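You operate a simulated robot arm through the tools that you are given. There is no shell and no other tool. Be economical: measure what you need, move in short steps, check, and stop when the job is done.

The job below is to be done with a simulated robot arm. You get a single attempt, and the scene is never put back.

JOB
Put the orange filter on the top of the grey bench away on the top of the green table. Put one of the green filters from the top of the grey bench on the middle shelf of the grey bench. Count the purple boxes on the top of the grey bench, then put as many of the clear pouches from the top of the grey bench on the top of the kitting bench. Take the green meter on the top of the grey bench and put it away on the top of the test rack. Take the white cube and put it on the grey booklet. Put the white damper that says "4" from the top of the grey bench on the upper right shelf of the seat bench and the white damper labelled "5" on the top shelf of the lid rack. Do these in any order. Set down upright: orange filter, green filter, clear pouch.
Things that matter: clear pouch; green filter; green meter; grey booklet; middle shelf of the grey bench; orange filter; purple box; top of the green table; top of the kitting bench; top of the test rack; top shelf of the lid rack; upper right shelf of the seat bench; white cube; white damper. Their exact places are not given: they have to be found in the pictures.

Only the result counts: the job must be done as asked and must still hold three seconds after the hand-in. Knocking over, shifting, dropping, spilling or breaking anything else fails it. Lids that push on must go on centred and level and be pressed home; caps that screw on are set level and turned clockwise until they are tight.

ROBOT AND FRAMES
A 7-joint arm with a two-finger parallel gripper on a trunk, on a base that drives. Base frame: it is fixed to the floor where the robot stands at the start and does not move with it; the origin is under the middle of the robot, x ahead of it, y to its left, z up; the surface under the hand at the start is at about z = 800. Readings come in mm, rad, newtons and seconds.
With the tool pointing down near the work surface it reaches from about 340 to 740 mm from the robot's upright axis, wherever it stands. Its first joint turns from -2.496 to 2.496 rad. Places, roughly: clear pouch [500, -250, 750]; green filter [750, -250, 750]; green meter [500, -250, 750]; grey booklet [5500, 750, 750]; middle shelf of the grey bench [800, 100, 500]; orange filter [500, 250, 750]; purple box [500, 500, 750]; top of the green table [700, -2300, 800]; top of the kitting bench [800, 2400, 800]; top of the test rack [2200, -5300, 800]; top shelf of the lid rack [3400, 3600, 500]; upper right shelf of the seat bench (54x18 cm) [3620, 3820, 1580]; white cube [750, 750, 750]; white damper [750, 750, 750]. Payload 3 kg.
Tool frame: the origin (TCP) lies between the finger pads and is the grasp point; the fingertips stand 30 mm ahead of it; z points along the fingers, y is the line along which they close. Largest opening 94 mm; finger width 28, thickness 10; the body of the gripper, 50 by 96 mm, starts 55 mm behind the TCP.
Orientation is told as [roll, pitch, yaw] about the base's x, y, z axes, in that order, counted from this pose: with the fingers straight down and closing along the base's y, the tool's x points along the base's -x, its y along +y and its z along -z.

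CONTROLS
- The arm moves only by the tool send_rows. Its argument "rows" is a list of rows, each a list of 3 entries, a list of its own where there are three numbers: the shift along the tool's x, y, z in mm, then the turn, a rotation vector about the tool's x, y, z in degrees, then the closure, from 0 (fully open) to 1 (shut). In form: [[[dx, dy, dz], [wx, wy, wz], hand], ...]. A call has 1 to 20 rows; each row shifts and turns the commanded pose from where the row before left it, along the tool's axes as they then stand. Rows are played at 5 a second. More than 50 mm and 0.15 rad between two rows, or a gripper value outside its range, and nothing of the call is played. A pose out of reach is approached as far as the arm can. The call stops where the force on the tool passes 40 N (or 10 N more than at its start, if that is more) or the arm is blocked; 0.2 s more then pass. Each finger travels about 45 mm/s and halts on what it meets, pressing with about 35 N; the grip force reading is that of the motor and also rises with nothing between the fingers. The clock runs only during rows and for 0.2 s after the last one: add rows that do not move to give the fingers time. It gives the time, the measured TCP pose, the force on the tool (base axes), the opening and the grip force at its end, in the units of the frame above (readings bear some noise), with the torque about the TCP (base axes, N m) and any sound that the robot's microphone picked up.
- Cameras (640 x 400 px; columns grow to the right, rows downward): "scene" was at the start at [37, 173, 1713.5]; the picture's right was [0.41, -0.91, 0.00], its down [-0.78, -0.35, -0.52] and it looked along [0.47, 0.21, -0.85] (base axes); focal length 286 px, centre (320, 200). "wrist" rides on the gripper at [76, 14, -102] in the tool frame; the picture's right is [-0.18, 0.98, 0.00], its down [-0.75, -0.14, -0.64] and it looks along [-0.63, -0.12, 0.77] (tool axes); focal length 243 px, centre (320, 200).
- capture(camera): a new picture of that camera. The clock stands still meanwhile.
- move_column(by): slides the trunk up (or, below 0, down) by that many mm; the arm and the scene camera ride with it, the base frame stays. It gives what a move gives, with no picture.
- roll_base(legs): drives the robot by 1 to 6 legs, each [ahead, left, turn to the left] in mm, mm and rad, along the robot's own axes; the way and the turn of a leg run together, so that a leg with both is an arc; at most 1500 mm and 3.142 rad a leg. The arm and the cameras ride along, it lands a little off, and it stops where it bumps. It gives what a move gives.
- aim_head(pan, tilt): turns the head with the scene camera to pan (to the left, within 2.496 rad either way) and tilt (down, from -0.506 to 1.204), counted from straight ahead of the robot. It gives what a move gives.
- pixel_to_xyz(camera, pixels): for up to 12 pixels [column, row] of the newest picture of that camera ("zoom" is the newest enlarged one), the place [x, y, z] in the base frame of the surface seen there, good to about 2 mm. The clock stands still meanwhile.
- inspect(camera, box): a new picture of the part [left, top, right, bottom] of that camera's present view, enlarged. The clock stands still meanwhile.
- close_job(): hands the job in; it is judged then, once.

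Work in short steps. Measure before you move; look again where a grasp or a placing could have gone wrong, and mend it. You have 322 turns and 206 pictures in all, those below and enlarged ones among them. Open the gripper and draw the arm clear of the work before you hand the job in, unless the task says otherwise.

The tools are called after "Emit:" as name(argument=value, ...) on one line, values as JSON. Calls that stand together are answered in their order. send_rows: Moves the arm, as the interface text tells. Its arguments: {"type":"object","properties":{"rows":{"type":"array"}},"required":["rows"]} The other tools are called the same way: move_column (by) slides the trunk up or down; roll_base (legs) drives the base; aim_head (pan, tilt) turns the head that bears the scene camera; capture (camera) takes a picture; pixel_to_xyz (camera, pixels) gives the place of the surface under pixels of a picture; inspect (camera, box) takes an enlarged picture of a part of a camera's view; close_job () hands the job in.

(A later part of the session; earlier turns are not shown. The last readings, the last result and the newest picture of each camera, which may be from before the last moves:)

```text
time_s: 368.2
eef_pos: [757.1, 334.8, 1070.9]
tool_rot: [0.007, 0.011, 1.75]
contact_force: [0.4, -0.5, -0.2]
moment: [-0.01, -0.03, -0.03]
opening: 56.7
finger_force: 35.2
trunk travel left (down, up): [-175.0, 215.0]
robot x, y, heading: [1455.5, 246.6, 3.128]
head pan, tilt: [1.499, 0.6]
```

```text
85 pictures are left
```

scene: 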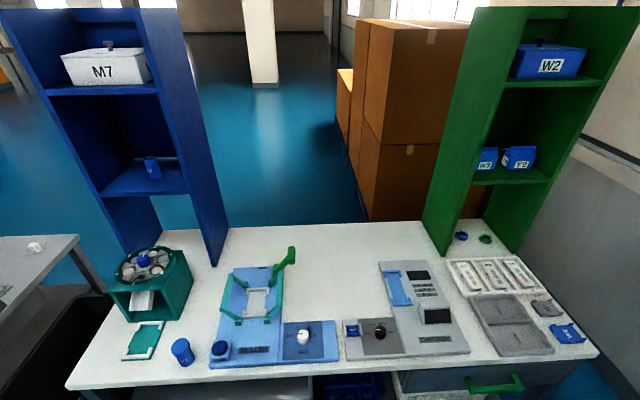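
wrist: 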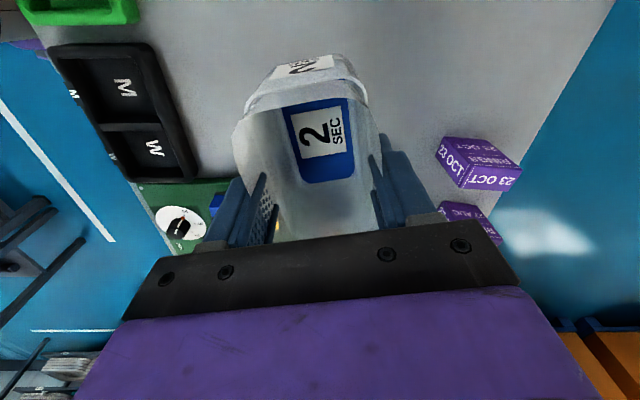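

Held. I back off 460 mm, move right along the aisle to the kitting bench.

Emit:
roll_base(legs=[[-460, 0, 0], [0, -1000, 0], [0, -1000, 0]])

Emit:
aim_head(pan=0.25, tilt=0.7)

Emit:
capture(camera="scene")

```text
time_s: 380.6
eef_pos: [1246.6, 2328.2, 1072.2]
tool_rot: [0.006, 0.007, 1.753]
contact_force: [0.1, -0.5, -0.4]
moment: [0.02, -0.03, 0.03]
opening: 56.9
finger_force: 34.9
trunk travel left (down, up): [-175.0, 215.0]
robot x, y, heading: [1944.1, 2247.9, 3.135]
head pan, tilt: [1.499, 0.6]
```

```text
time_s: 382.0
eef_pos: [1249.4, 2332.5, 1072.3]
tool_rot: [0.009, 0.01, 1.755]
contact_force: [0.3, -0.2, -0.5]
moment: [-0.01, -0.03, 0.0]
opening: 56.7
finger_force: 34.9
trunk travel left (down, up): [-175.0, 215.0]
robot x, y, heading: [1940.7, 2246.9, 3.137]
head pan, tilt: [0.25, 0.7]
```

```text
84 pictures are left
```

scene: 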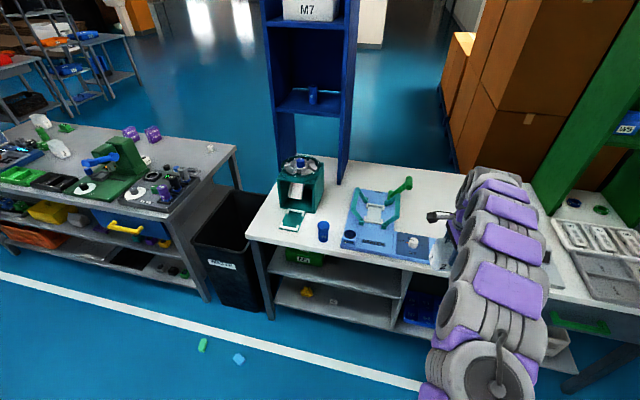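

Emit:
roll_base(legs=[[425, 0, 0]])

Emit:
send_rows(rows=[[[0, 0, 40], [0, 0, 0], 0.45], [[0, 0, 40], [0, 0, 0], 0.45], [[0, 0, 0], [0, 0, 0], 0.45]])

Emit:
capture(camera="wrist")

```text
time_s: 384.6
eef_pos: [828.5, 2332.6, 1071.1]
tool_rot: [0.009, 0.008, 1.758]
contact_force: [-0.2, -0.1, -1.4]
moment: [0.01, -0.01, 0.04]
opening: 56.8
finger_force: 34.4
trunk travel left (down, up): [-175.0, 215.0]
robot x, y, heading: [1526.1, 2246.0, 3.139]
head pan, tilt: [0.25, 0.7]
```

```text
time_s: 385.4
eef_pos: [830.0, 2329.9, 993.7]
tool_rot: [0.012, 0.008, 1.756]
contact_force: [-0.7, -0.6, -0.1]
moment: [-0.02, 0.0, 0.0]
opening: 56.8
finger_force: 35.4
trunk travel left (down, up): [-175.0, 215.0]
robot x, y, heading: [1524.0, 2247.2, 3.139]
head pan, tilt: [0.25, 0.7]
```

```text
83 pictures are left
```

wrist: 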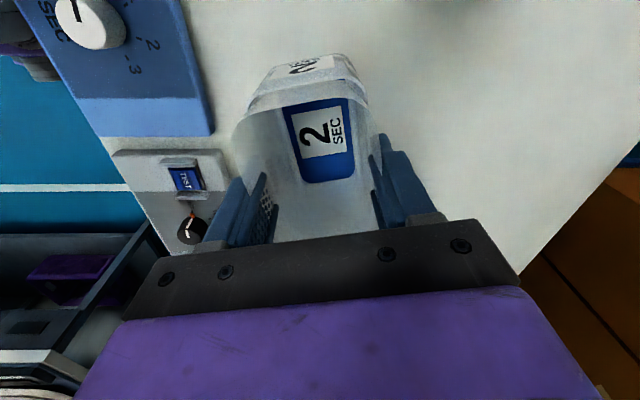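

Emit:
pixel_to_xyz(camera="wrist", pixels=[[210, 125], [195, 30], [228, 180], [420, 80], [225, 90], [320, 20], [235, 30]])

```text
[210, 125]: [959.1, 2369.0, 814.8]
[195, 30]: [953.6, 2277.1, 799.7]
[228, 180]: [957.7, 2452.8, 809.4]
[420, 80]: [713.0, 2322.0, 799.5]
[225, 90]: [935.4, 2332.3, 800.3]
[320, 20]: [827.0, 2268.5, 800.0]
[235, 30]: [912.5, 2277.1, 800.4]
```

Free all around. I lower the pouch.

Emit:
send_rows(rows=[[[0, 0, 45], [0, 0, 0], 0.45], [[0, 0, 45], [0, 0, 0], 0.45], [[0, 0, 22], [0, 0, 0], 0.45], [[0, 0, 5], [0, 0, 0], 0.45], [[0, 0, 0], [0, 0, 0], 0.45]])

Emit:
send_rows(rows=[[[0, 0, 2], [0, 0, 0], 0.45], [[0, 0, 1], [0, 0, 0], 0.45], [[0, 0, 0], [0, 0, 0], 0.45]])

```text
time_s: 386.6
eef_pos: [828.7, 2328.6, 876.3]
tool_rot: [0.013, 0.01, 1.758]
contact_force: [0.1, 0.6, 0.1]
moment: [0.01, -0.01, -0.01]
opening: 56.7
finger_force: 35.1
trunk travel left (down, up): [-175.0, 215.0]
robot x, y, heading: [1520.7, 2246.9, 3.134]
head pan, tilt: [0.25, 0.7]
```

```text
time_s: 387.4
eef_pos: [828.2, 2328.2, 873.9]
tool_rot: [0.011, 0.01, 1.759]
contact_force: [0.4, -0.2, -0.6]
moment: [0.04, 0.0, 0.01]
opening: 56.7
finger_force: 34.7
trunk travel left (down, up): [-175.0, 215.0]
robot x, y, heading: [1521.9, 2248.6, 3.14]
head pan, tilt: [0.25, 0.7]
```

Emit:
send_rows(rows=[[[0, 0, 1], [0, 0, 0], 0.45], [[0, 0, 0], [0, 0, 0], 0.45]])

Emit:
send_rows(rows=[[[0, 0, 1], [0, 0, 0], 0.45], [[0, 0, 0], [0, 0, 0], 0.45]])

Emit:
send_rows(rows=[[[0, 0, 0.7], [0, 0, 0], 0.45], [[0, 0, 0], [0, 0, 0], 0.45]])

```text
time_s: 388.0
eef_pos: [828.7, 2329.8, 873.8]
tool_rot: [0.013, 0.009, 1.758]
contact_force: [0.6, 0.5, 0.5]
moment: [0.0, 0.01, -0.04]
opening: 56.6
finger_force: 34.4
trunk travel left (down, up): [-175.0, 215.0]
robot x, y, heading: [1526.4, 2248.0, 3.139]
head pan, tilt: [0.25, 0.7]
```

```text
time_s: 388.6
eef_pos: [829.6, 2328.6, 873.4]
tool_rot: [0.013, 0.009, 1.758]
contact_force: [-1.0, 0.1, 3.7]
moment: [-0.05, -0.14, 0.03]
opening: 56.7
finger_force: 34.8
trunk travel left (down, up): [-175.0, 215.0]
robot x, y, heading: [1523.9, 2244.3, 3.137]
head pan, tilt: [0.25, 0.7]
```

```text
time_s: 389.2
eef_pos: [828.4, 2330.7, 871.3]
tool_rot: [0.012, 0.009, 1.757]
contact_force: [0.4, 0.4, 9.9]
moment: [-0.01, -0.27, 0.02]
opening: 56.8
finger_force: 35.4
trunk travel left (down, up): [-175.0, 215.0]
robot x, y, heading: [1523.7, 2243.8, 3.137]
head pan, tilt: [0.25, 0.7]
```

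Contact. I ease up a bit, open and rise.

Emit:
send_rows(rows=[[[0, 0, -0.8], [0, 0, 0], 0.42], [[0, 0, 0], [0, 0, 0], 0.3], [[0, 0, 0], [0, 0, 0], 0.15], [[0, 0, 0], [0, 0, 0], 0], [[0, 0, 0], [0, 0, 0], 0], [[0, 0, -30], [0, 0, 0], 0], [[0, 0, -45], [0, 0, 0], 0], [[0, 0, -45], [0, 0, 0], 0], [[0, 0, -45], [0, 0, 0], 0], [[0, 0, -35], [0, 0, 0], 0], [[0, 0, 0], [0, 0, 0], 0]])

Emit:
capture(camera="wrist")

```text
time_s: 391.6
eef_pos: [831.1, 2332.3, 1070.0]
tool_rot: [0.011, 0.008, 1.759]
contact_force: [0.3, -0.1, -0.1]
moment: [-0.03, -0.02, 0.01]
opening: 93.9
finger_force: 0.0
trunk travel left (down, up): [-175.0, 215.0]
robot x, y, heading: [1525.6, 2244.9, 3.143]
head pan, tilt: [0.25, 0.7]
```

```text
82 pictures are left
```

wrist: 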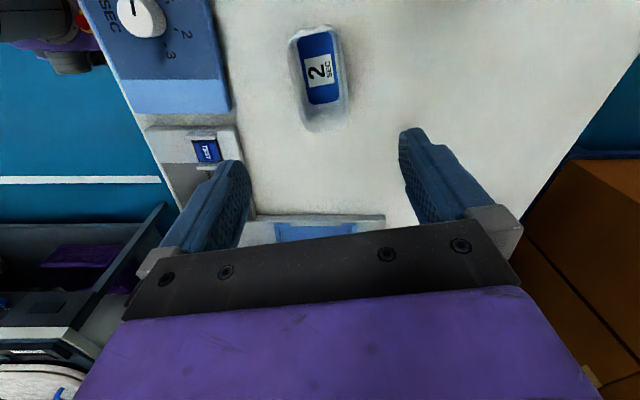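

Emit:
pixel_to_xyz(camera="wrist", pixels=[[320, 217], [270, 222], [375, 216], [345, 100], [310, 128], [235, 170]])

Emit:
roll_base(legs=[[-420, 0, 0], [0, 1100, 0], [0, 1085, 0], [420, 0, 0]])

Emit:
capture(camera="wrist")

```text
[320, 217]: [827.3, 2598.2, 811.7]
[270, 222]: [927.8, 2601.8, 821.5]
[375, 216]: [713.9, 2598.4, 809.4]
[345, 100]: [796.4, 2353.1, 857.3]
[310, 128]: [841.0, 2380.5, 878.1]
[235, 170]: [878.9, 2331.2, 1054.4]
```

```text
time_s: 406.7
eef_pos: [801.6, 158.3, 1069.0]
tool_rot: [0.01, 0.008, 1.759]
contact_force: [0.5, -1.0, 0.5]
moment: [0.0, 0.04, 0.02]
opening: 93.9
finger_force: 0.1
trunk travel left (down, up): [-175.0, 215.0]
robot x, y, heading: [1490.0, 77.2, 3.138]
head pan, tilt: [0.25, 0.7]
```

```text
81 pictures are left
```

wrist: 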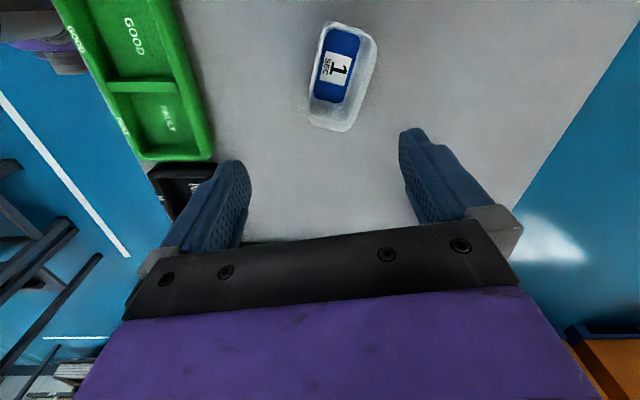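

Emit:
inspect(camera="wrist", box=[290, 10, 400, 140])

Emit:
pixel_to_xyz(camera="wrist", pixels=[[314, 60], [311, 90], [309, 118], [325, 128], [345, 130], [358, 100], [367, 75], [375, 45], [372, 35], [350, 25], [325, 25], [318, 40]])

```text
3.08 times, centred on (345, 75) of wrist
```

zoom: 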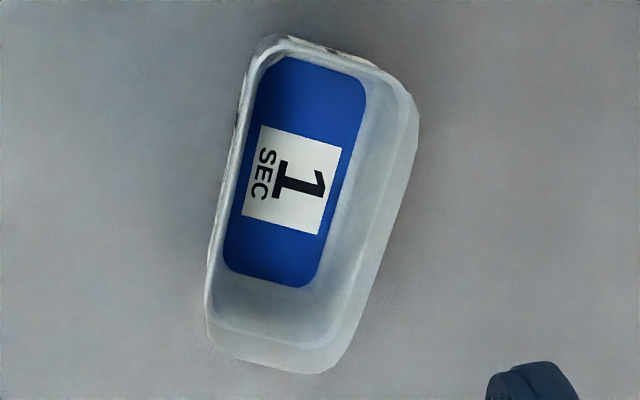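

```text
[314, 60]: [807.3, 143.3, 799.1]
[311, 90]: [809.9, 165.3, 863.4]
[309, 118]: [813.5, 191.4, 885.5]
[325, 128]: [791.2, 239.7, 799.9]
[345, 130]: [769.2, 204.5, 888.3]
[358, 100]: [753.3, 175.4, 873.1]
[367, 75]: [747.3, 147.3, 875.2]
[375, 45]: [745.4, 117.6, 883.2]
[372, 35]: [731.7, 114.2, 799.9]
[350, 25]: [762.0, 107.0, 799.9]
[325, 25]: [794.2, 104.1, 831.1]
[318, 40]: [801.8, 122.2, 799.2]
```

Emit:
pixel_to_xyz(camera="zoom", pixels=[[262, 60], [250, 100], [240, 145], [228, 195], [218, 250], [209, 310], [412, 130], [395, 190], [372, 260], [345, 340], [330, 368], [240, 352]])

```text
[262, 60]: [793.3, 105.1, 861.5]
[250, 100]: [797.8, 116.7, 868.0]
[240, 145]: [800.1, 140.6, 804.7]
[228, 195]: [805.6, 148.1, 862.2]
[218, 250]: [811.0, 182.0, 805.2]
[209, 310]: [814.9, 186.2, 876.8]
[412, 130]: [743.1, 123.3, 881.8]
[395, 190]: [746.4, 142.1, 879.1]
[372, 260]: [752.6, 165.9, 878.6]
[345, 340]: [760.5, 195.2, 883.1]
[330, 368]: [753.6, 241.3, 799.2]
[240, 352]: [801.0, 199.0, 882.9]
```

Pouch 1: centre (778.5,153), long axis turned −14° the other way. I rotate the tool 24° and go down.

Emit:
send_rows(rows=[[[0.6, 23.5, 20], [0, 0, 0], 0], [[0, 0, 25], [0, 0, 8.14], 0], [[0, 0, 25], [0, 0, 8.14], 0], [[0, 0, 25], [0, 0, 8.14], 0], [[0, 0, 30], [0, 0, 0], 0], [[0, 0, 0], [0, 0, 0], 0]])

Emit:
capture(camera="wrist")

```text
time_s: 408.1
eef_pos: [779.4, 151.2, 947.4]
tool_rot: [0.008, 0.014, 1.33]
contact_force: [-0.5, 0.1, 0.5]
moment: [-0.02, 0.01, 0.01]
opening: 94.1
finger_force: 0.0
trunk travel left (down, up): [-175.0, 215.0]
robot x, y, heading: [1494.7, 73.9, 3.137]
head pan, tilt: [0.25, 0.7]
```

```text
79 pictures are left
```

wrist: 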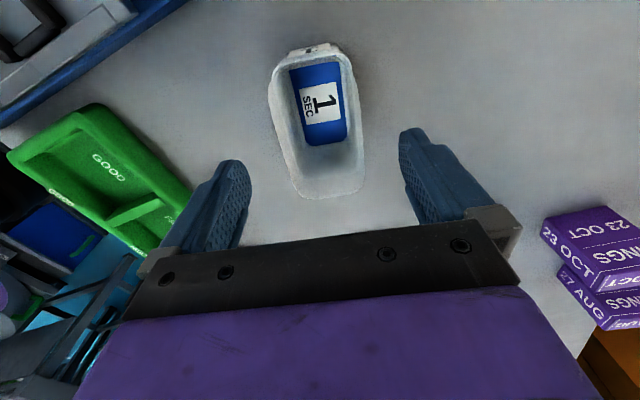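

Aligned. I descend, close and lift.

Emit:
send_rows(rows=[[[0, 0, 40], [0, 0, 0], 0], [[0, 0, 36], [0, 0, 0], 0], [[0, 0, 0], [0, 0, 0], 0.2], [[0, 0, 0], [0, 0, 0], 0.3], [[0, 0, 0], [0, 0, 0], 0.37], [[0, 0, 0], [0, 0, 0], 0.41], [[0, 0, 0], [0, 0, 0], 0.45], [[0, 0, 0], [0, 0, 0], 0.45]])

Emit:
capture(camera="wrist")

```text
time_s: 409.9
eef_pos: [778.8, 151.3, 872.4]
tool_rot: [0.01, 0.015, 1.331]
contact_force: [-0.1, -0.6, 1.0]
moment: [0.01, -0.01, -0.02]
opening: 56.6
finger_force: 35.0
trunk travel left (down, up): [-175.0, 215.0]
robot x, y, heading: [1488.8, 75.2, 3.138]
head pan, tilt: [0.25, 0.7]
```

```text
78 pictures are left
```

wrist: 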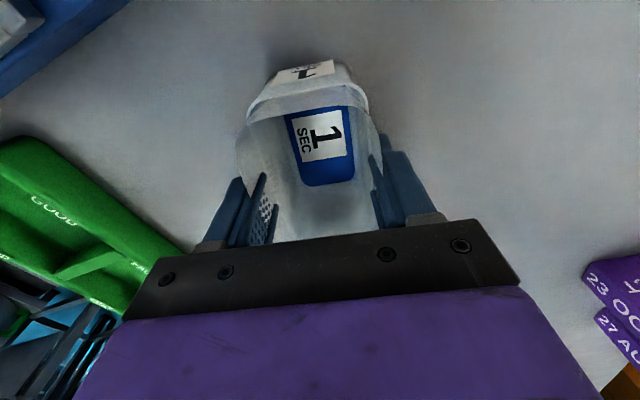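

Gripped. Lift, then drive back to the kitting bench, beside pouch 2.

Emit:
send_rows(rows=[[[0, 0, -10], [0, 0, 0], 0.45], [[0, 0, -30], [0, 0, 0], 0.45], [[0, 0, -40], [0, 0, 0], 0.45], [[0, 0, -45], [0, 0, 0], 0.45], [[0, 0, -45], [0, 0, 0], 0.45], [[0, 0, -35], [0, 0, 0], 0.45], [[0, 0, 0], [0, 0, 0], 0.45]])

Emit:
roll_base(legs=[[-470, 0, 0], [0, -1170, 0], [0, -1165, 0], [425, 0, 0]])

Emit:
capture(camera="wrist")

```text
time_s: 411.5
eef_pos: [781.8, 154.7, 1073.9]
tool_rot: [0.007, 0.016, 1.33]
contact_force: [-0.2, -0.1, -0.8]
moment: [-0.03, -0.02, 0.02]
opening: 56.8
finger_force: 35.6
trunk travel left (down, up): [-175.0, 215.0]
robot x, y, heading: [1492.8, 74.7, 3.136]
head pan, tilt: [0.25, 0.7]
```

```text
time_s: 427.7
eef_pos: [863.4, 2529.9, 1074.0]
tool_rot: [0.005, 0.015, 1.31]
contact_force: [-1.3, -0.2, -0.3]
moment: [-0.02, 0.01, -0.02]
opening: 56.7
finger_force: 35.5
trunk travel left (down, up): [-175.0, 215.0]
robot x, y, heading: [1572.8, 2430.2, 3.114]
head pan, tilt: [0.25, 0.7]
```

```text
77 pictures are left
```

wrist: 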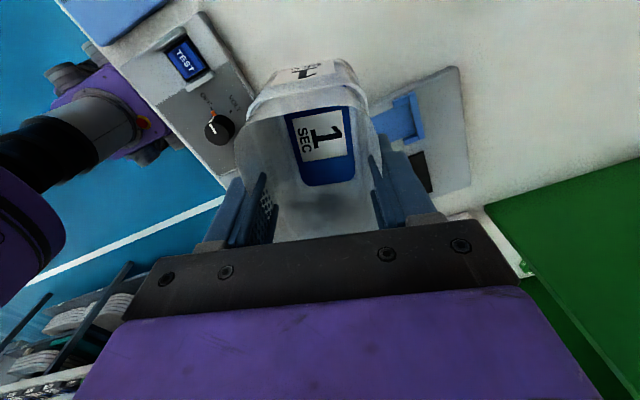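

I shift by (−38,−40) and lower.

Emit:
send_rows(rows=[[[24.2, 13.2, 20], [0, 0, 0], 0.45], [[24.2, 13.2, 20], [0, 0, 0], 0.45], [[0, 0, 40], [0, 0, 0], 0.45], [[0, 0, 0], [0, 0, 0], 0.45]])

Emit:
capture(camera="wrist")

```text
time_s: 428.7
eef_pos: [826.8, 2487.1, 997.8]
tool_rot: [0.012, 0.015, 1.309]
contact_force: [-0.3, 0.2, -1.2]
moment: [-0.03, 0.0, 0.0]
opening: 56.7
finger_force: 35.2
trunk travel left (down, up): [-175.0, 215.0]
robot x, y, heading: [1576.8, 2430.7, 3.114]
head pan, tilt: [0.25, 0.7]
```

```text
76 pictures are left
```

wrist: 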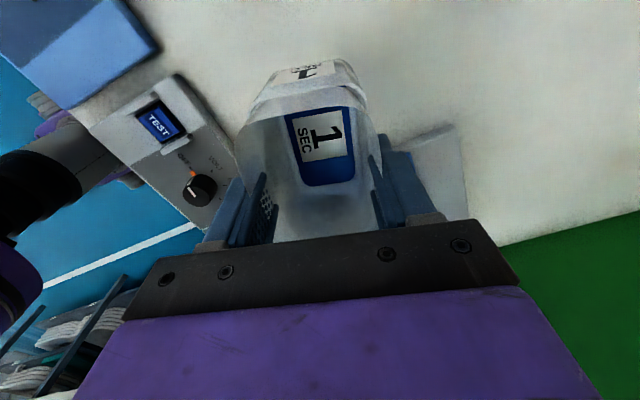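

Emit:
pixel_to_xyz(camera="wrist", pixels=[[233, 160], [185, 85], [395, 140], [455, 130], [240, 90], [300, 30], [420, 220]])

Emit:
capture(camera="scene")

```text
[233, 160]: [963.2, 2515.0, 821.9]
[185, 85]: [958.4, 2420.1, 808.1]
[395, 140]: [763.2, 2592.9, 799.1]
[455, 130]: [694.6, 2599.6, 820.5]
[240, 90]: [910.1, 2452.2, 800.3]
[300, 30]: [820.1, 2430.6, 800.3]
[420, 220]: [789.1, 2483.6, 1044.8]
```

```text
75 pictures are left
```

scene: 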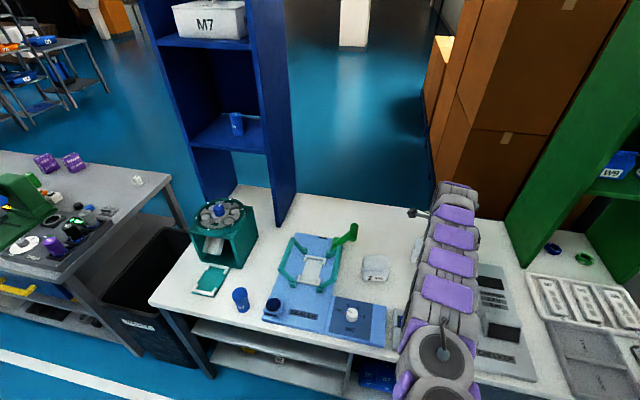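

Free spot with clearance on both sides. I lower to contact.

Emit:
send_rows(rows=[[[0, 0, 45], [0, 0, 0], 0.45], [[0, 0, 45], [0, 0, 0], 0.45], [[0, 0, 25], [0, 0, 0], 0.45], [[0, 0, 7], [0, 0, 0], 0.45], [[0, 0, 1], [0, 0, 0], 0.45], [[0, 0, 0], [0, 0, 0], 0.45]])

Emit:
send_rows(rows=[[[0, 0, 1.2], [0, 0, 0], 0.45], [[0, 0, 0], [0, 0, 0], 0.45]])

Emit:
send_rows(rows=[[[0, 0, 1], [0, 0, 0], 0.45], [[0, 0, 0], [0, 0, 0], 0.45]])

```text
time_s: 430.1
eef_pos: [825.7, 2485.0, 872.6]
tool_rot: [0.011, 0.014, 1.309]
contact_force: [-1.1, -0.2, 0.0]
moment: [0.02, 0.02, -0.03]
opening: 56.9
finger_force: 34.8
trunk travel left (down, up): [-175.0, 215.0]
robot x, y, heading: [1575.2, 2434.8, 3.115]
head pan, tilt: [0.25, 0.7]
```

```text
time_s: 430.7
eef_pos: [826.3, 2485.5, 872.0]
tool_rot: [0.01, 0.013, 1.307]
contact_force: [0.5, 0.5, 1.1]
moment: [-0.01, -0.01, 0.0]
opening: 56.7
finger_force: 35.0
trunk travel left (down, up): [-175.0, 215.0]
robot x, y, heading: [1573.6, 2430.2, 3.115]
head pan, tilt: [0.25, 0.7]
```

```text
time_s: 431.3
eef_pos: [826.0, 2485.6, 872.6]
tool_rot: [0.01, 0.015, 1.309]
contact_force: [0.4, -1.7, -0.1]
moment: [0.01, 0.0, -0.03]
opening: 56.7
finger_force: 35.2
trunk travel left (down, up): [-175.0, 215.0]
robot x, y, heading: [1570.7, 2431.3, 3.113]
head pan, tilt: [0.25, 0.7]
```

Emit:
send_rows(rows=[[[0, 0, 1], [0, 0, 0], 0.45], [[0, 0, 0], [0, 0, 0], 0.45]])

Emit:
send_rows(rows=[[[0, 0, 1], [0, 0, 0], 0.45], [[0, 0, 0], [0, 0, 0], 0.45]])

```text
time_s: 431.9
eef_pos: [824.8, 2485.6, 872.3]
tool_rot: [0.011, 0.016, 1.308]
contact_force: [0.0, 0.4, 6.5]
moment: [0.02, -0.24, 0.03]
opening: 56.7
finger_force: 34.8
trunk travel left (down, up): [-175.0, 215.0]
robot x, y, heading: [1576.7, 2433.8, 3.117]
head pan, tilt: [0.25, 0.7]
```

```text
time_s: 432.5
eef_pos: [825.0, 2486.3, 870.7]
tool_rot: [0.012, 0.016, 1.308]
contact_force: [-0.1, 0.7, 14.4]
moment: [0.02, -0.43, 0.04]
opening: 56.9
finger_force: 34.5
trunk travel left (down, up): [-175.0, 215.0]
robot x, y, heading: [1573.9, 2430.7, 3.115]
head pan, tilt: [0.25, 0.7]
```

Contact. Ease, open, rise and look.

Emit:
send_rows(rows=[[[0, 0, -1.3], [0, 0, 0], 0.43], [[0, 0, 0], [0, 0, 0], 0.3], [[0, 0, 0], [0, 0, 0], 0.15], [[0, 0, 0], [0, 0, 0], 0], [[0, 0, 0], [0, 0, 0], 0], [[0, 0, -30], [0, 0, 0], 0], [[0, 0, -45], [0, 0, 0], 0], [[0, 0, -45], [0, 0, 0], 0], [[0, 0, -45], [0, 0, 0], 0], [[0, 0, -40], [0, 0, 0], 0], [[0, 0, 0], [0, 0, 0], 0]])

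Emit:
capture(camera="wrist")

```text
time_s: 434.9
eef_pos: [829.2, 2488.0, 1076.9]
tool_rot: [0.01, 0.015, 1.309]
contact_force: [-0.1, -0.7, 0.1]
moment: [-0.02, -0.01, 0.0]
opening: 93.9
finger_force: 0.1
trunk travel left (down, up): [-175.0, 215.0]
robot x, y, heading: [1576.9, 2428.6, 3.12]
head pan, tilt: [0.25, 0.7]
```

```text
74 pictures are left
```

wrist: 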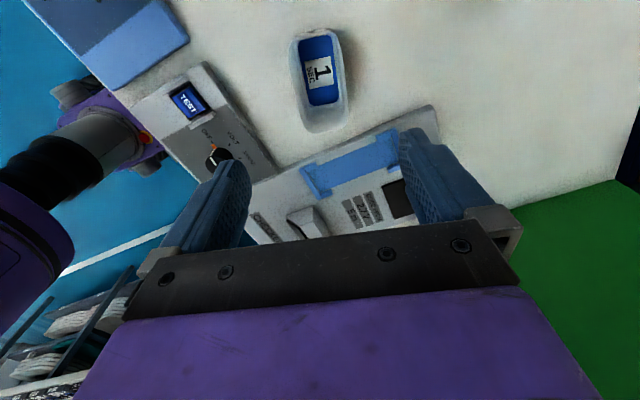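

Both pouches stand on the kitting bench (two purple boxes counted). Now I drive the long way round to the front of the grey bench for the meter and the cube: first along the aisle.

Emit:
roll_base(legs=[[-375, 0, 0.02], [0, 1216, 0], [0, 1216, 0], [0, 1216, 0]])

Emit:
roll_base(legs=[[0, 1216, 0], [0, 1216, 0]])

```text
time_s: 454.6
eef_pos: [1150.4, -1188.0, 1076.0]
tool_rot: [0.008, 0.016, 1.305]
contact_force: [0.0, 1.8, 0.6]
moment: [-0.02, 0.02, -0.01]
opening: 93.9
finger_force: 0.1
trunk travel left (down, up): [-175.0, 215.0]
robot x, y, heading: [1897.3, -1251.6, 3.113]
head pan, tilt: [0.25, 0.7]
```

```text
time_s: 466.5
eef_pos: [1078.1, -3601.5, 1078.6]
tool_rot: [0.009, 0.021, 1.296]
contact_force: [0.8, -0.4, 0.9]
moment: [-0.04, 0.0, 0.01]
opening: 94.1
finger_force: 0.1
trunk travel left (down, up): [-175.0, 215.0]
robot x, y, heading: [1822.4, -3672.7, 3.102]
head pan, tilt: [0.25, 0.7]
```

Emit:
roll_base(legs=[[0, 0, 0.045], [1195, 0, 0], [1195, 0, 0], [1195, 0, 0], [1195, 0, 0]])

Emit:
aim_head(pan=-0.9, tilt=0.6)

Emit:
capture(camera="scene")

```text
time_s: 489.9
eef_pos: [-3688.4, -3423.3, 1078.9]
tool_rot: [0.014, 0.018, 1.264]
contact_force: [0.4, -0.6, -1.1]
moment: [0.04, 0.01, 0.0]
opening: 93.8
finger_force: 0.0
trunk travel left (down, up): [-175.0, 215.0]
robot x, y, heading: [-2951.8, -3512.1, 3.069]
head pan, tilt: [0.25, 0.7]
```

```text
time_s: 491.3
eef_pos: [-3685.1, -3423.2, 1082.0]
tool_rot: [0.016, 0.017, 1.266]
contact_force: [0.7, 0.4, 0.3]
moment: [0.05, 0.01, -0.01]
opening: 94.1
finger_force: 0.0
trunk travel left (down, up): [-175.0, 215.0]
robot x, y, heading: [-2947.6, -3513.5, 3.073]
head pan, tilt: [-0.901, 0.6]
```

```text
73 pictures are left
```

scene: 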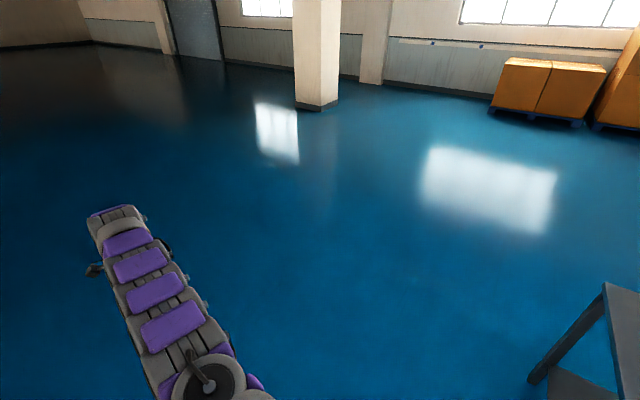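

Emit:
roll_base(legs=[[0, 0, 0.07], [0, -1250, 0], [0, -1250, 0], [0, 0, 3.141], [1200, 450, 0], [1200, 450, 0]])

Emit:
aim_head(pan=0.0, tilt=0.7)

Emit:
capture(camera="scene")

```text
time_s: 523.4
eef_pos: [266.6, -325.8, 1082.2]
tool_rot: [0.015, 0.019, -1.87]
contact_force: [-0.3, 0.1, -1.3]
moment: [-0.01, 0.04, 0.02]
opening: 94.0
finger_force: 0.0
trunk travel left (down, up): [-175.0, 215.0]
robot x, y, heading: [-470.2, -241.7, -0.068]
head pan, tilt: [-0.901, 0.6]
```

```text
time_s: 524.5
eef_pos: [263.6, -325.1, 1084.2]
tool_rot: [0.019, 0.018, -1.869]
contact_force: [-0.2, -0.3, -0.2]
moment: [0.0, -0.04, 0.01]
opening: 93.7
finger_force: 0.1
trunk travel left (down, up): [-175.0, 215.0]
robot x, y, heading: [-469.0, -244.0, -0.066]
head pan, tilt: [0.0, 0.7]
```

```text
72 pictures are left
```

scene: 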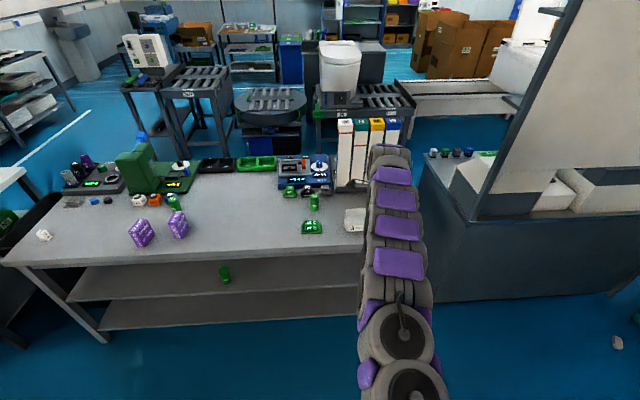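

I square up and close in on the meter (21 C).

Emit:
roll_base(legs=[[0, 140, 0.066], [330, 0, 0]])

Emit:
send_rows(rows=[[[0, -40, 0], [0, 0, -6.5], 0], [[0, -45, 0], [0, 0, -6.5], 0], [[0, 0, 0], [0, 0, 0], 0]])

Emit:
capture(camera="wrist")

```text
time_s: 527.6
eef_pos: [600.1, -127.7, 1082.5]
tool_rot: [0.02, 0.013, -1.8]
contact_force: [-0.5, 0.7, 0.2]
moment: [-0.07, 0.02, 0.0]
opening: 93.8
finger_force: 0.1
trunk travel left (down, up): [-175.0, 215.0]
robot x, y, heading: [-142.6, -99.7, -0.003]
head pan, tilt: [0.0, 0.7]
```

```text
time_s: 528.4
eef_pos: [512.5, -104.9, 1083.2]
tool_rot: [0.023, 0.0, -1.572]
contact_force: [0.6, -0.1, 0.5]
moment: [-0.01, 0.0, -0.01]
opening: 94.0
finger_force: 0.0
trunk travel left (down, up): [-175.0, 215.0]
robot x, y, heading: [-141.9, -100.3, 0.0]
head pan, tilt: [0.0, 0.7]
```

```text
71 pictures are left
```

wrist: 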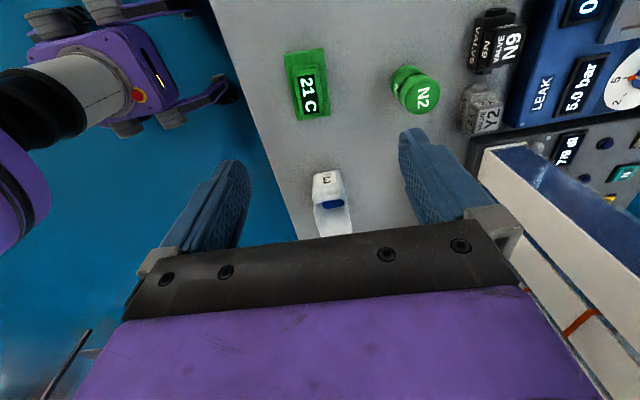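

Emit:
inspect(camera="wrist", box=[270, 35, 350, 135])

Emit:
pixel_to_xyz(camera="zoom", pixels=[[240, 90], [370, 60], [395, 300], [270, 330], [320, 130], [300, 100], [370, 200], [290, 250], [380, 260], [330, 280], [350, 110]])

```text
4.00 times, centred on (310, 85) of wrist
```

zoom: 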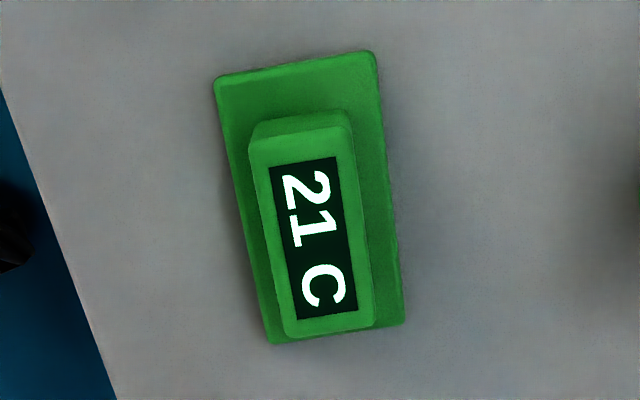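

```text
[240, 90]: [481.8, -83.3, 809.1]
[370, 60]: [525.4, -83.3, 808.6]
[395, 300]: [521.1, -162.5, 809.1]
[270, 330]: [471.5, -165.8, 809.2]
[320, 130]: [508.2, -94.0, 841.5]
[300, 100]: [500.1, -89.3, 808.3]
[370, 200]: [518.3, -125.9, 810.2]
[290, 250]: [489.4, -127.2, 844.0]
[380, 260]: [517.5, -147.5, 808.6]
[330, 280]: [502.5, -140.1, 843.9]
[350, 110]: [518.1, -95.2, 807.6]
```

Emit:
pixel_to_xyz(camera="zoom", pixels=[[262, 220], [268, 220], [355, 210], [350, 210], [300, 145], [315, 330], [280, 300], [365, 290]])

```text
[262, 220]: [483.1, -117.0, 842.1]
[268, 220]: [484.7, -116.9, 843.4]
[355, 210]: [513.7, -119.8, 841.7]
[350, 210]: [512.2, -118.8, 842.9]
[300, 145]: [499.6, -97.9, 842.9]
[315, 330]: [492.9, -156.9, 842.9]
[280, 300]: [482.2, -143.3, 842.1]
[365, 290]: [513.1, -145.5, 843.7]
```

Meter block: x 482–514, y −157…−97, top 844, base plate at 809. I go down to grip the block and lift.

Emit:
send_rows(rows=[[[-21, -14.5, 20], [1.3, 0, 0], 0.2], [[0, 0, 45], [0, 0, 0], 0.35], [[0, 0, 45], [0, 0, 0], 0.35], [[0, 0, 45], [0, 0, 0], 0.35], [[0, 0, 45], [0, 0, 0], 0.35], [[0, 0, 37], [0, 0, 0], 0.35], [[0, 0, 0], [0, 0, 0], 0.35]])

Emit:
capture(camera="wrist")

```text
time_s: 530.0
eef_pos: [499.3, -129.8, 845.8]
tool_rot: [0.002, 0.004, -1.575]
contact_force: [0.2, 0.8, 0.0]
moment: [-0.05, -0.01, -0.02]
opening: 61.1
finger_force: 0.0
trunk travel left (down, up): [-175.0, 215.0]
robot x, y, heading: [-140.6, -100.5, 0.001]
head pan, tilt: [0.0, 0.7]
```

```text
69 pictures are left
```

wrist: 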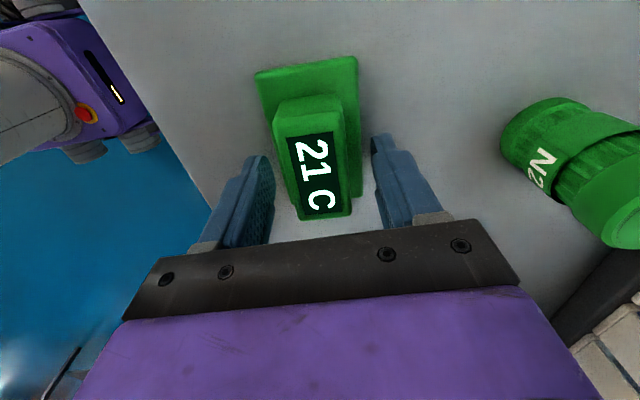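

Emit:
send_rows(rows=[[[0, 0, 2], [0, 0, 0], 0.35], [[0, 0, 0], [0, 0, 0], 0.5], [[0, 0, 0], [0, 0, 0], 0.6], [[0, 0, 0], [0, 0, 0], 0.66], [[0, 0, 0], [0, 0, 0], 0.7], [[0, 0, 0], [0, 0, 0], 0.7]])

Emit:
send_rows(rows=[[[0, 0, -10], [0, 0, 0], 0.72], [[0, 0, -35], [0, 0, 0], 0.72], [[0, 0, -45], [0, 0, 0], 0.72], [[0, 0, -45], [0, 0, 0], 0.72], [[0, 0, -45], [0, 0, 0], 0.72], [[0, 0, -40], [0, 0, 0], 0.72], [[0, 0, 0], [0, 0, 0], 0.72]])

Emit:
capture(camera="wrist")

```text
time_s: 531.4
eef_pos: [499.3, -134.2, 842.9]
tool_rot: [0.002, 0.007, -1.576]
contact_force: [1.5, 0.2, 0.4]
moment: [-0.05, 0.03, -0.02]
opening: 37.8
finger_force: 35.9
trunk travel left (down, up): [-175.0, 215.0]
robot x, y, heading: [-144.1, -99.7, -0.002]
head pan, tilt: [0.0, 0.7]
```

```text
time_s: 533.0
eef_pos: [498.1, -129.7, 1065.0]
tool_rot: [0.002, 0.002, -1.576]
contact_force: [0.5, -0.9, -1.3]
moment: [-0.02, 0.0, -0.04]
opening: 37.9
finger_force: 34.6
trunk travel left (down, up): [-175.0, 215.0]
robot x, y, heading: [-143.8, -98.6, -0.003]
head pan, tilt: [0.0, 0.7]
```

```text
68 pictures are left
```

wrist: 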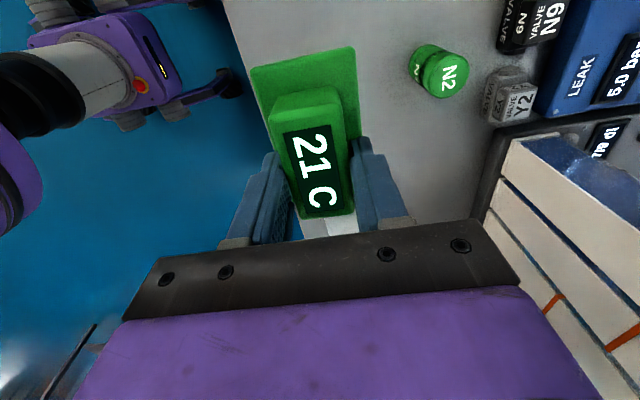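

Held. I drive around the right-hand racks again, toward the test rack.

Emit:
roll_base(legs=[[-330, 0, 0], [-1310, -300, 0], [-1310, -300, 0], [0, -1400, 0], [0, -1400, 0]])

Emit:
aim_head(pan=-0.1, tilt=0.4)

Emit:
capture(camera="scene")

```text
time_s: 560.8
eef_pos: [-2499.1, -3478.1, 1066.7]
tool_rot: [0.001, 0.001, -1.604]
contact_force: [0.0, 0.0, -1.3]
moment: [-0.04, 0.02, 0.01]
opening: 37.9
finger_force: 35.1
trunk travel left (down, up): [-175.0, 215.0]
robot x, y, heading: [-3140.0, -3435.8, -0.025]
head pan, tilt: [0.0, 0.7]
```

```text
time_s: 561.6
eef_pos: [-2501.6, -3480.8, 1066.2]
tool_rot: [0.003, 0.001, -1.604]
contact_force: [-0.3, 0.5, -1.6]
moment: [-0.02, 0.02, -0.01]
opening: 37.7
finger_force: 35.1
trunk travel left (down, up): [-175.0, 215.0]
robot x, y, heading: [-3136.9, -3431.2, -0.03]
head pan, tilt: [-0.099, 0.4]
```

```text
67 pictures are left
```

scene: 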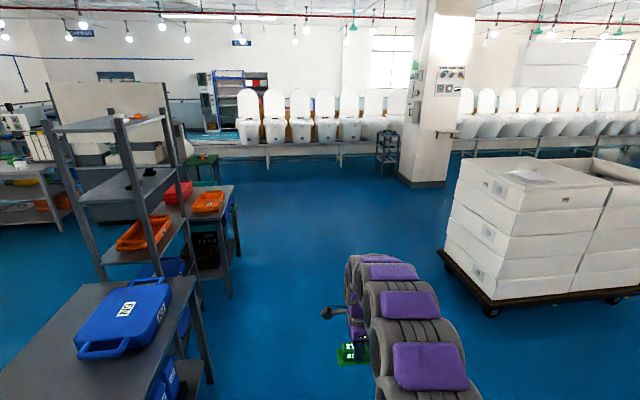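

Emit:
roll_base(legs=[[1200, 0, 0], [1200, 0, 0], [1200, 0, 0], [1200, 0, 0], [0, 0, -1.54]])

Emit:
aim_head(pan=0.2, tilt=0.5)

Emit:
capture(camera="scene")

```text
time_s: 588.5
eef_pos: [1660.0, -3984.8, 1067.4]
tool_rot: [0.002, 0.002, -3.088]
contact_force: [0.3, -0.6, -2.0]
moment: [0.01, 0.01, -0.01]
opening: 38.1
finger_force: 35.1
trunk travel left (down, up): [-175.0, 215.0]
robot x, y, heading: [1658.6, -3348.2, -1.516]
head pan, tilt: [-0.099, 0.4]
```

```text
time_s: 589.3
eef_pos: [1660.0, -3982.4, 1069.0]
tool_rot: [0.005, 0.001, -3.089]
contact_force: [-0.3, -0.5, -1.7]
moment: [0.0, 0.01, 0.01]
opening: 37.8
finger_force: 35.5
trunk travel left (down, up): [-175.0, 215.0]
robot x, y, heading: [1653.8, -3343.6, -1.512]
head pan, tilt: [0.201, 0.499]
```

```text
66 pictures are left
```

scene: 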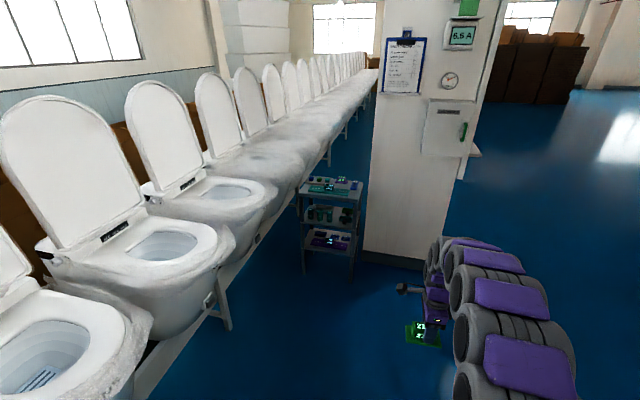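

The base drifted in y; I check whether the small speck seen on the floor at (790,−3383) is still there.

Emit:
aim_head(pan=-1.6, tilt=0.9)

Emit:
capture(camera="scene")

```text
time_s: 591.1
eef_pos: [1659.1, -3981.9, 1068.0]
tool_rot: [0.003, 0.001, -3.088]
contact_force: [-0.6, 0.2, -1.2]
moment: [-0.01, 0.01, 0.0]
opening: 37.9
finger_force: 34.9
trunk travel left (down, up): [-175.0, 215.0]
robot x, y, heading: [1650.1, -3345.9, -1.515]
head pan, tilt: [-1.6, 0.901]
```

```text
65 pictures are left
```

scene: 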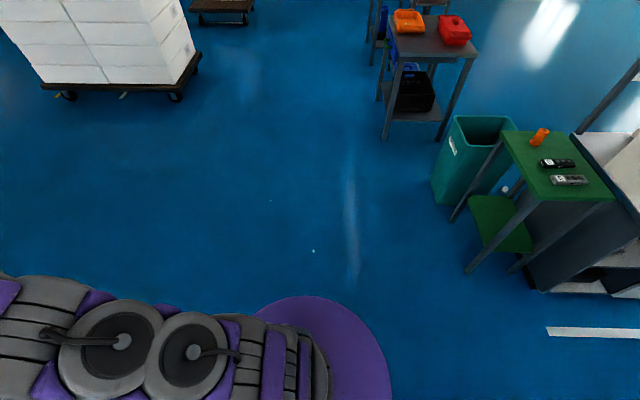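

Emit:
pixel_to_xyz(camera="scene", pixels=[[312, 251], [314, 251], [313, 250], [270, 200]])

Emit:
inspect(camera="scene", box=[295, 235, 331, 265])

```text
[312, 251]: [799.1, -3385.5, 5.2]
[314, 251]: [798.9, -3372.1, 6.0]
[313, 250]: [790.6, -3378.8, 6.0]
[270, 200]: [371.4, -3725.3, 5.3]
```

```text
13.33 times, centred on (313, 250) of scene
```

zoom: 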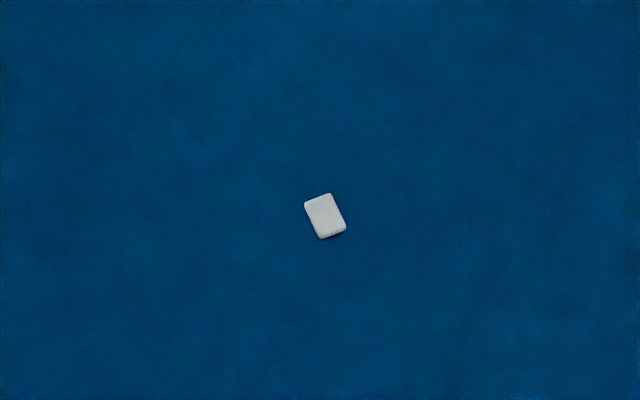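

Undisturbed. I go on to the rack: approach to about (2050,−4350) first.

Emit:
roll_base(legs=[[1000, 340, -0.055]])

Emit:
aim_head(pan=0.1, tilt=0.7)

Emit:
capture(camera="scene")

Emit:
capture(camera="wrist")

```text
time_s: 596.6
eef_pos: [1996.7, -4979.3, 1067.1]
tool_rot: [0.004, 0.003, -3.14]
contact_force: [0.7, -0.4, -1.5]
moment: [0.04, 0.01, 0.01]
opening: 37.9
finger_force: 35.0
trunk travel left (down, up): [-175.0, 215.0]
robot x, y, heading: [2028.4, -4341.7, -1.569]
head pan, tilt: [-1.6, 0.901]
```

```text
time_s: 598.3
eef_pos: [1996.0, -4977.1, 1068.3]
tool_rot: [0.008, 0.001, -3.142]
contact_force: [0.0, -0.7, -1.5]
moment: [0.0, 0.01, 0.05]
opening: 37.7
finger_force: 34.9
trunk travel left (down, up): [-175.0, 215.0]
robot x, y, heading: [2027.4, -4342.0, -1.567]
head pan, tilt: [0.099, 0.7]
```

```text
63 pictures are left
```

scene: 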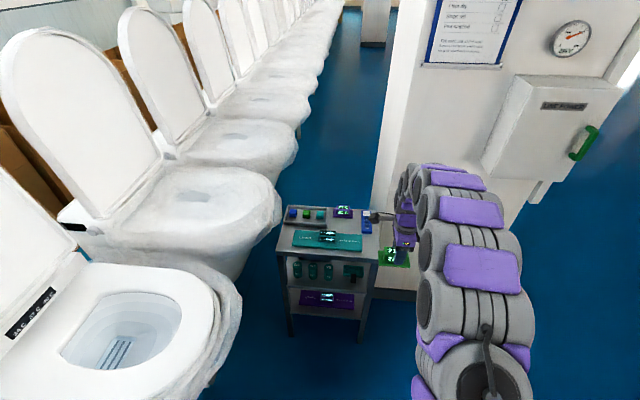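

```text
62 pictures are left
```

wrist: 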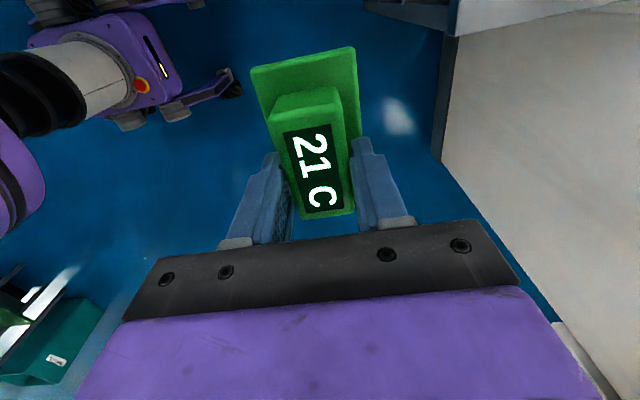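

Zoom on the rack's top and measure.

Emit:
inspect(camera="scene", box=[265, 190, 405, 290])

Emit:
pixel_to_xyz(camera="zoom", pixels=[[60, 265], [500, 300], [505, 90], [110, 60], [140, 240], [450, 250], [150, 185], [440, 200], [280, 130], [300, 265], [480, 250], [350, 80]])

```text
4.00 times, centred on (335, 240) of scene
```

zoom: 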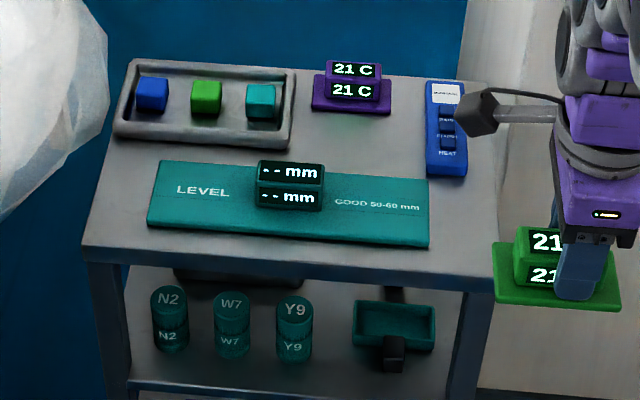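

```text
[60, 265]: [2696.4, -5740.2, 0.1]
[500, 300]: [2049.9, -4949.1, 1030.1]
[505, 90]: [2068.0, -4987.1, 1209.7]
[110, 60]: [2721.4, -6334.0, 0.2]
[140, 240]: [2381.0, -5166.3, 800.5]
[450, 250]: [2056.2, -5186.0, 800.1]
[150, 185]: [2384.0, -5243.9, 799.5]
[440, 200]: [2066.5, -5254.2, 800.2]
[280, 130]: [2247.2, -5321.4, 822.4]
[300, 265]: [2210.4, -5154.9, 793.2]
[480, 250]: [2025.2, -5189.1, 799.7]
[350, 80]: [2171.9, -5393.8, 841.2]
```

Emit:
pixel_to_xyz(camera="zoom", pixels=[[425, 178], [300, 168], [350, 118], [315, 108], [390, 112], [424, 130], [428, 172], [465, 172], [432, 240], [290, 145], [490, 200], [488, 150]])

Emit:
pixel_to_xyz(camera="zoom", pixels=[[427, 248], [427, 215], [495, 240], [494, 220], [493, 262], [465, 262], [420, 85], [445, 78], [400, 75], [410, 150], [370, 140], [330, 150]])

```text
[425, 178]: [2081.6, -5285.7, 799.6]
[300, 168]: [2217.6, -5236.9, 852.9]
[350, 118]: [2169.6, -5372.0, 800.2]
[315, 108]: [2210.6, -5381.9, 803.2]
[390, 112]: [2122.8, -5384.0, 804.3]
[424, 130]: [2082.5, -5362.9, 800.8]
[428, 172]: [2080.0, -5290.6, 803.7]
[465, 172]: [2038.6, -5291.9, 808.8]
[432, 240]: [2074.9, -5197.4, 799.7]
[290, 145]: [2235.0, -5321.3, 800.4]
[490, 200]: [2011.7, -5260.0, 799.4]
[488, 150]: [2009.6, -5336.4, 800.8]
```

```text
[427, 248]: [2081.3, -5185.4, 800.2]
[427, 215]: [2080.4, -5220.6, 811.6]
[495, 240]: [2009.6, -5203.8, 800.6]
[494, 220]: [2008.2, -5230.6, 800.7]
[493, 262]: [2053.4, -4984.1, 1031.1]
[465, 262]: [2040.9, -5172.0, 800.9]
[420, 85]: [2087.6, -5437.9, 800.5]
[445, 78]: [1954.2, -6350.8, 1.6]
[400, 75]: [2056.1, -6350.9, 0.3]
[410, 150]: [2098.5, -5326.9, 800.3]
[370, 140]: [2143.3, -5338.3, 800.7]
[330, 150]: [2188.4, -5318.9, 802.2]
```

The free spot between the teal plate (back edge −5286) and the purple meter (front −5372) is 86 mm deep and 150 wide: target plate centre (2158,−5329), same tool orientation. I drive ahead 345 mm and shift the arm.

Emit:
roll_base(legs=[[345, 0, 0]])

Emit:
send_rows(rows=[[[40, 0, 0], [0, 0, 0], 0.72], [[40, 0, 0], [0, 0, 0], 0.72], [[40, 0, 0], [0, 0, 0], 0.72], [[33, 0, 0], [0, 0, 0], 0.72], [[0, 0, 0], [0, 0, 0], 0.72], [[0, 0, 0], [0, 0, 0], 0.72]])

Emit:
capture(camera="wrist")

```text
time_s: 600.5
eef_pos: [2001.6, -5319.2, 1068.3]
tool_rot: [0.007, 0.002, -3.137]
contact_force: [0.4, -0.5, -1.9]
moment: [0.02, 0.0, 0.0]
opening: 37.8
finger_force: 34.7
trunk travel left (down, up): [-175.0, 215.0]
robot x, y, heading: [2028.1, -4683.9, -1.561]
head pan, tilt: [0.099, 0.7]
```

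```text
time_s: 601.9
eef_pos: [2153.5, -5314.3, 1069.9]
tool_rot: [0.01, 0.002, -3.14]
contact_force: [0.4, 0.1, -2.2]
moment: [0.01, 0.01, 0.02]
opening: 37.8
finger_force: 34.6
trunk travel left (down, up): [-175.0, 215.0]
robot x, y, heading: [2027.2, -4681.2, -1.561]
head pan, tilt: [0.099, 0.7]
```

```text
60 pictures are left
```

wrist: 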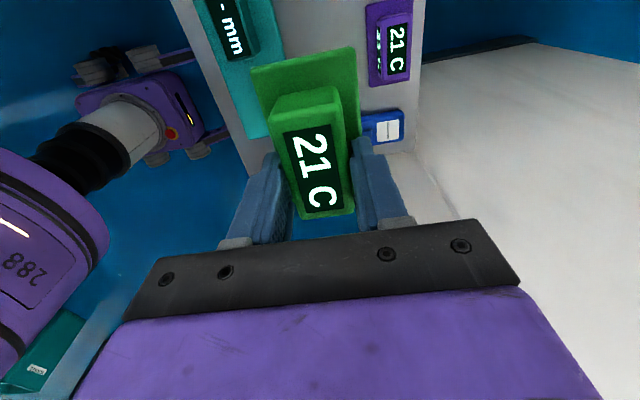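

Emit:
pixel_to_xyz(camera="wrist", pixels=[[283, 30], [290, 50], [366, 40], [366, 70], [372, 85], [368, 125], [330, 20], [375, 112], [240, 50]])

```text
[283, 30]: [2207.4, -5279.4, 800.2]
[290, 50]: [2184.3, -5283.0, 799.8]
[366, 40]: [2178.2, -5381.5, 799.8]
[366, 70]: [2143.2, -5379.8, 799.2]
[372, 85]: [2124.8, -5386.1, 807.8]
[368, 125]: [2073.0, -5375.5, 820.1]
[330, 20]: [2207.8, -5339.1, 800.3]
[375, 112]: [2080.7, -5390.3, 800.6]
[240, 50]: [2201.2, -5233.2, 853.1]
```

Emit:
send_rows(rows=[[[-2.5, 17, 20], [0, 0, 0], 0.72], [[0, 0, 45], [0, 0, 0], 0.72], [[0, 0, 45], [0, 0, 0], 0.72], [[0, 0, 45], [0, 0, 0], 0.72], [[0, 0, 25], [0, 0, 0], 0.72], [[0, 0, 0], [0, 0, 0], 0.72]])

Emit:
capture(camera="wrist")

```text
time_s: 603.3
eef_pos: [2153.0, -5333.7, 888.8]
tool_rot: [0.009, 0.002, -3.137]
contact_force: [-1.2, 0.0, -1.5]
moment: [0.03, 0.02, 0.02]
opening: 37.8
finger_force: 35.3
trunk travel left (down, up): [-175.0, 215.0]
robot x, y, heading: [2027.1, -4684.5, -1.561]
head pan, tilt: [0.099, 0.7]
```

```text
59 pictures are left
```

wrist: 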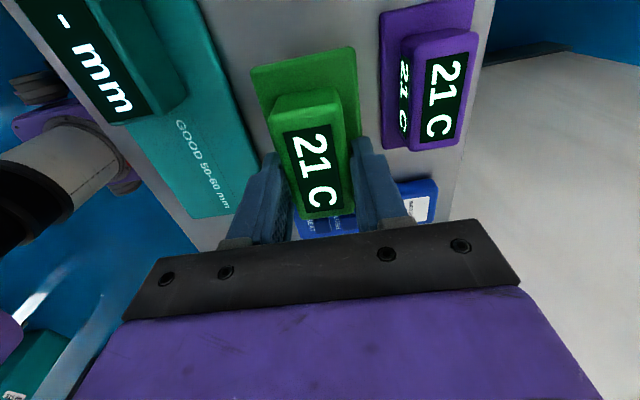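

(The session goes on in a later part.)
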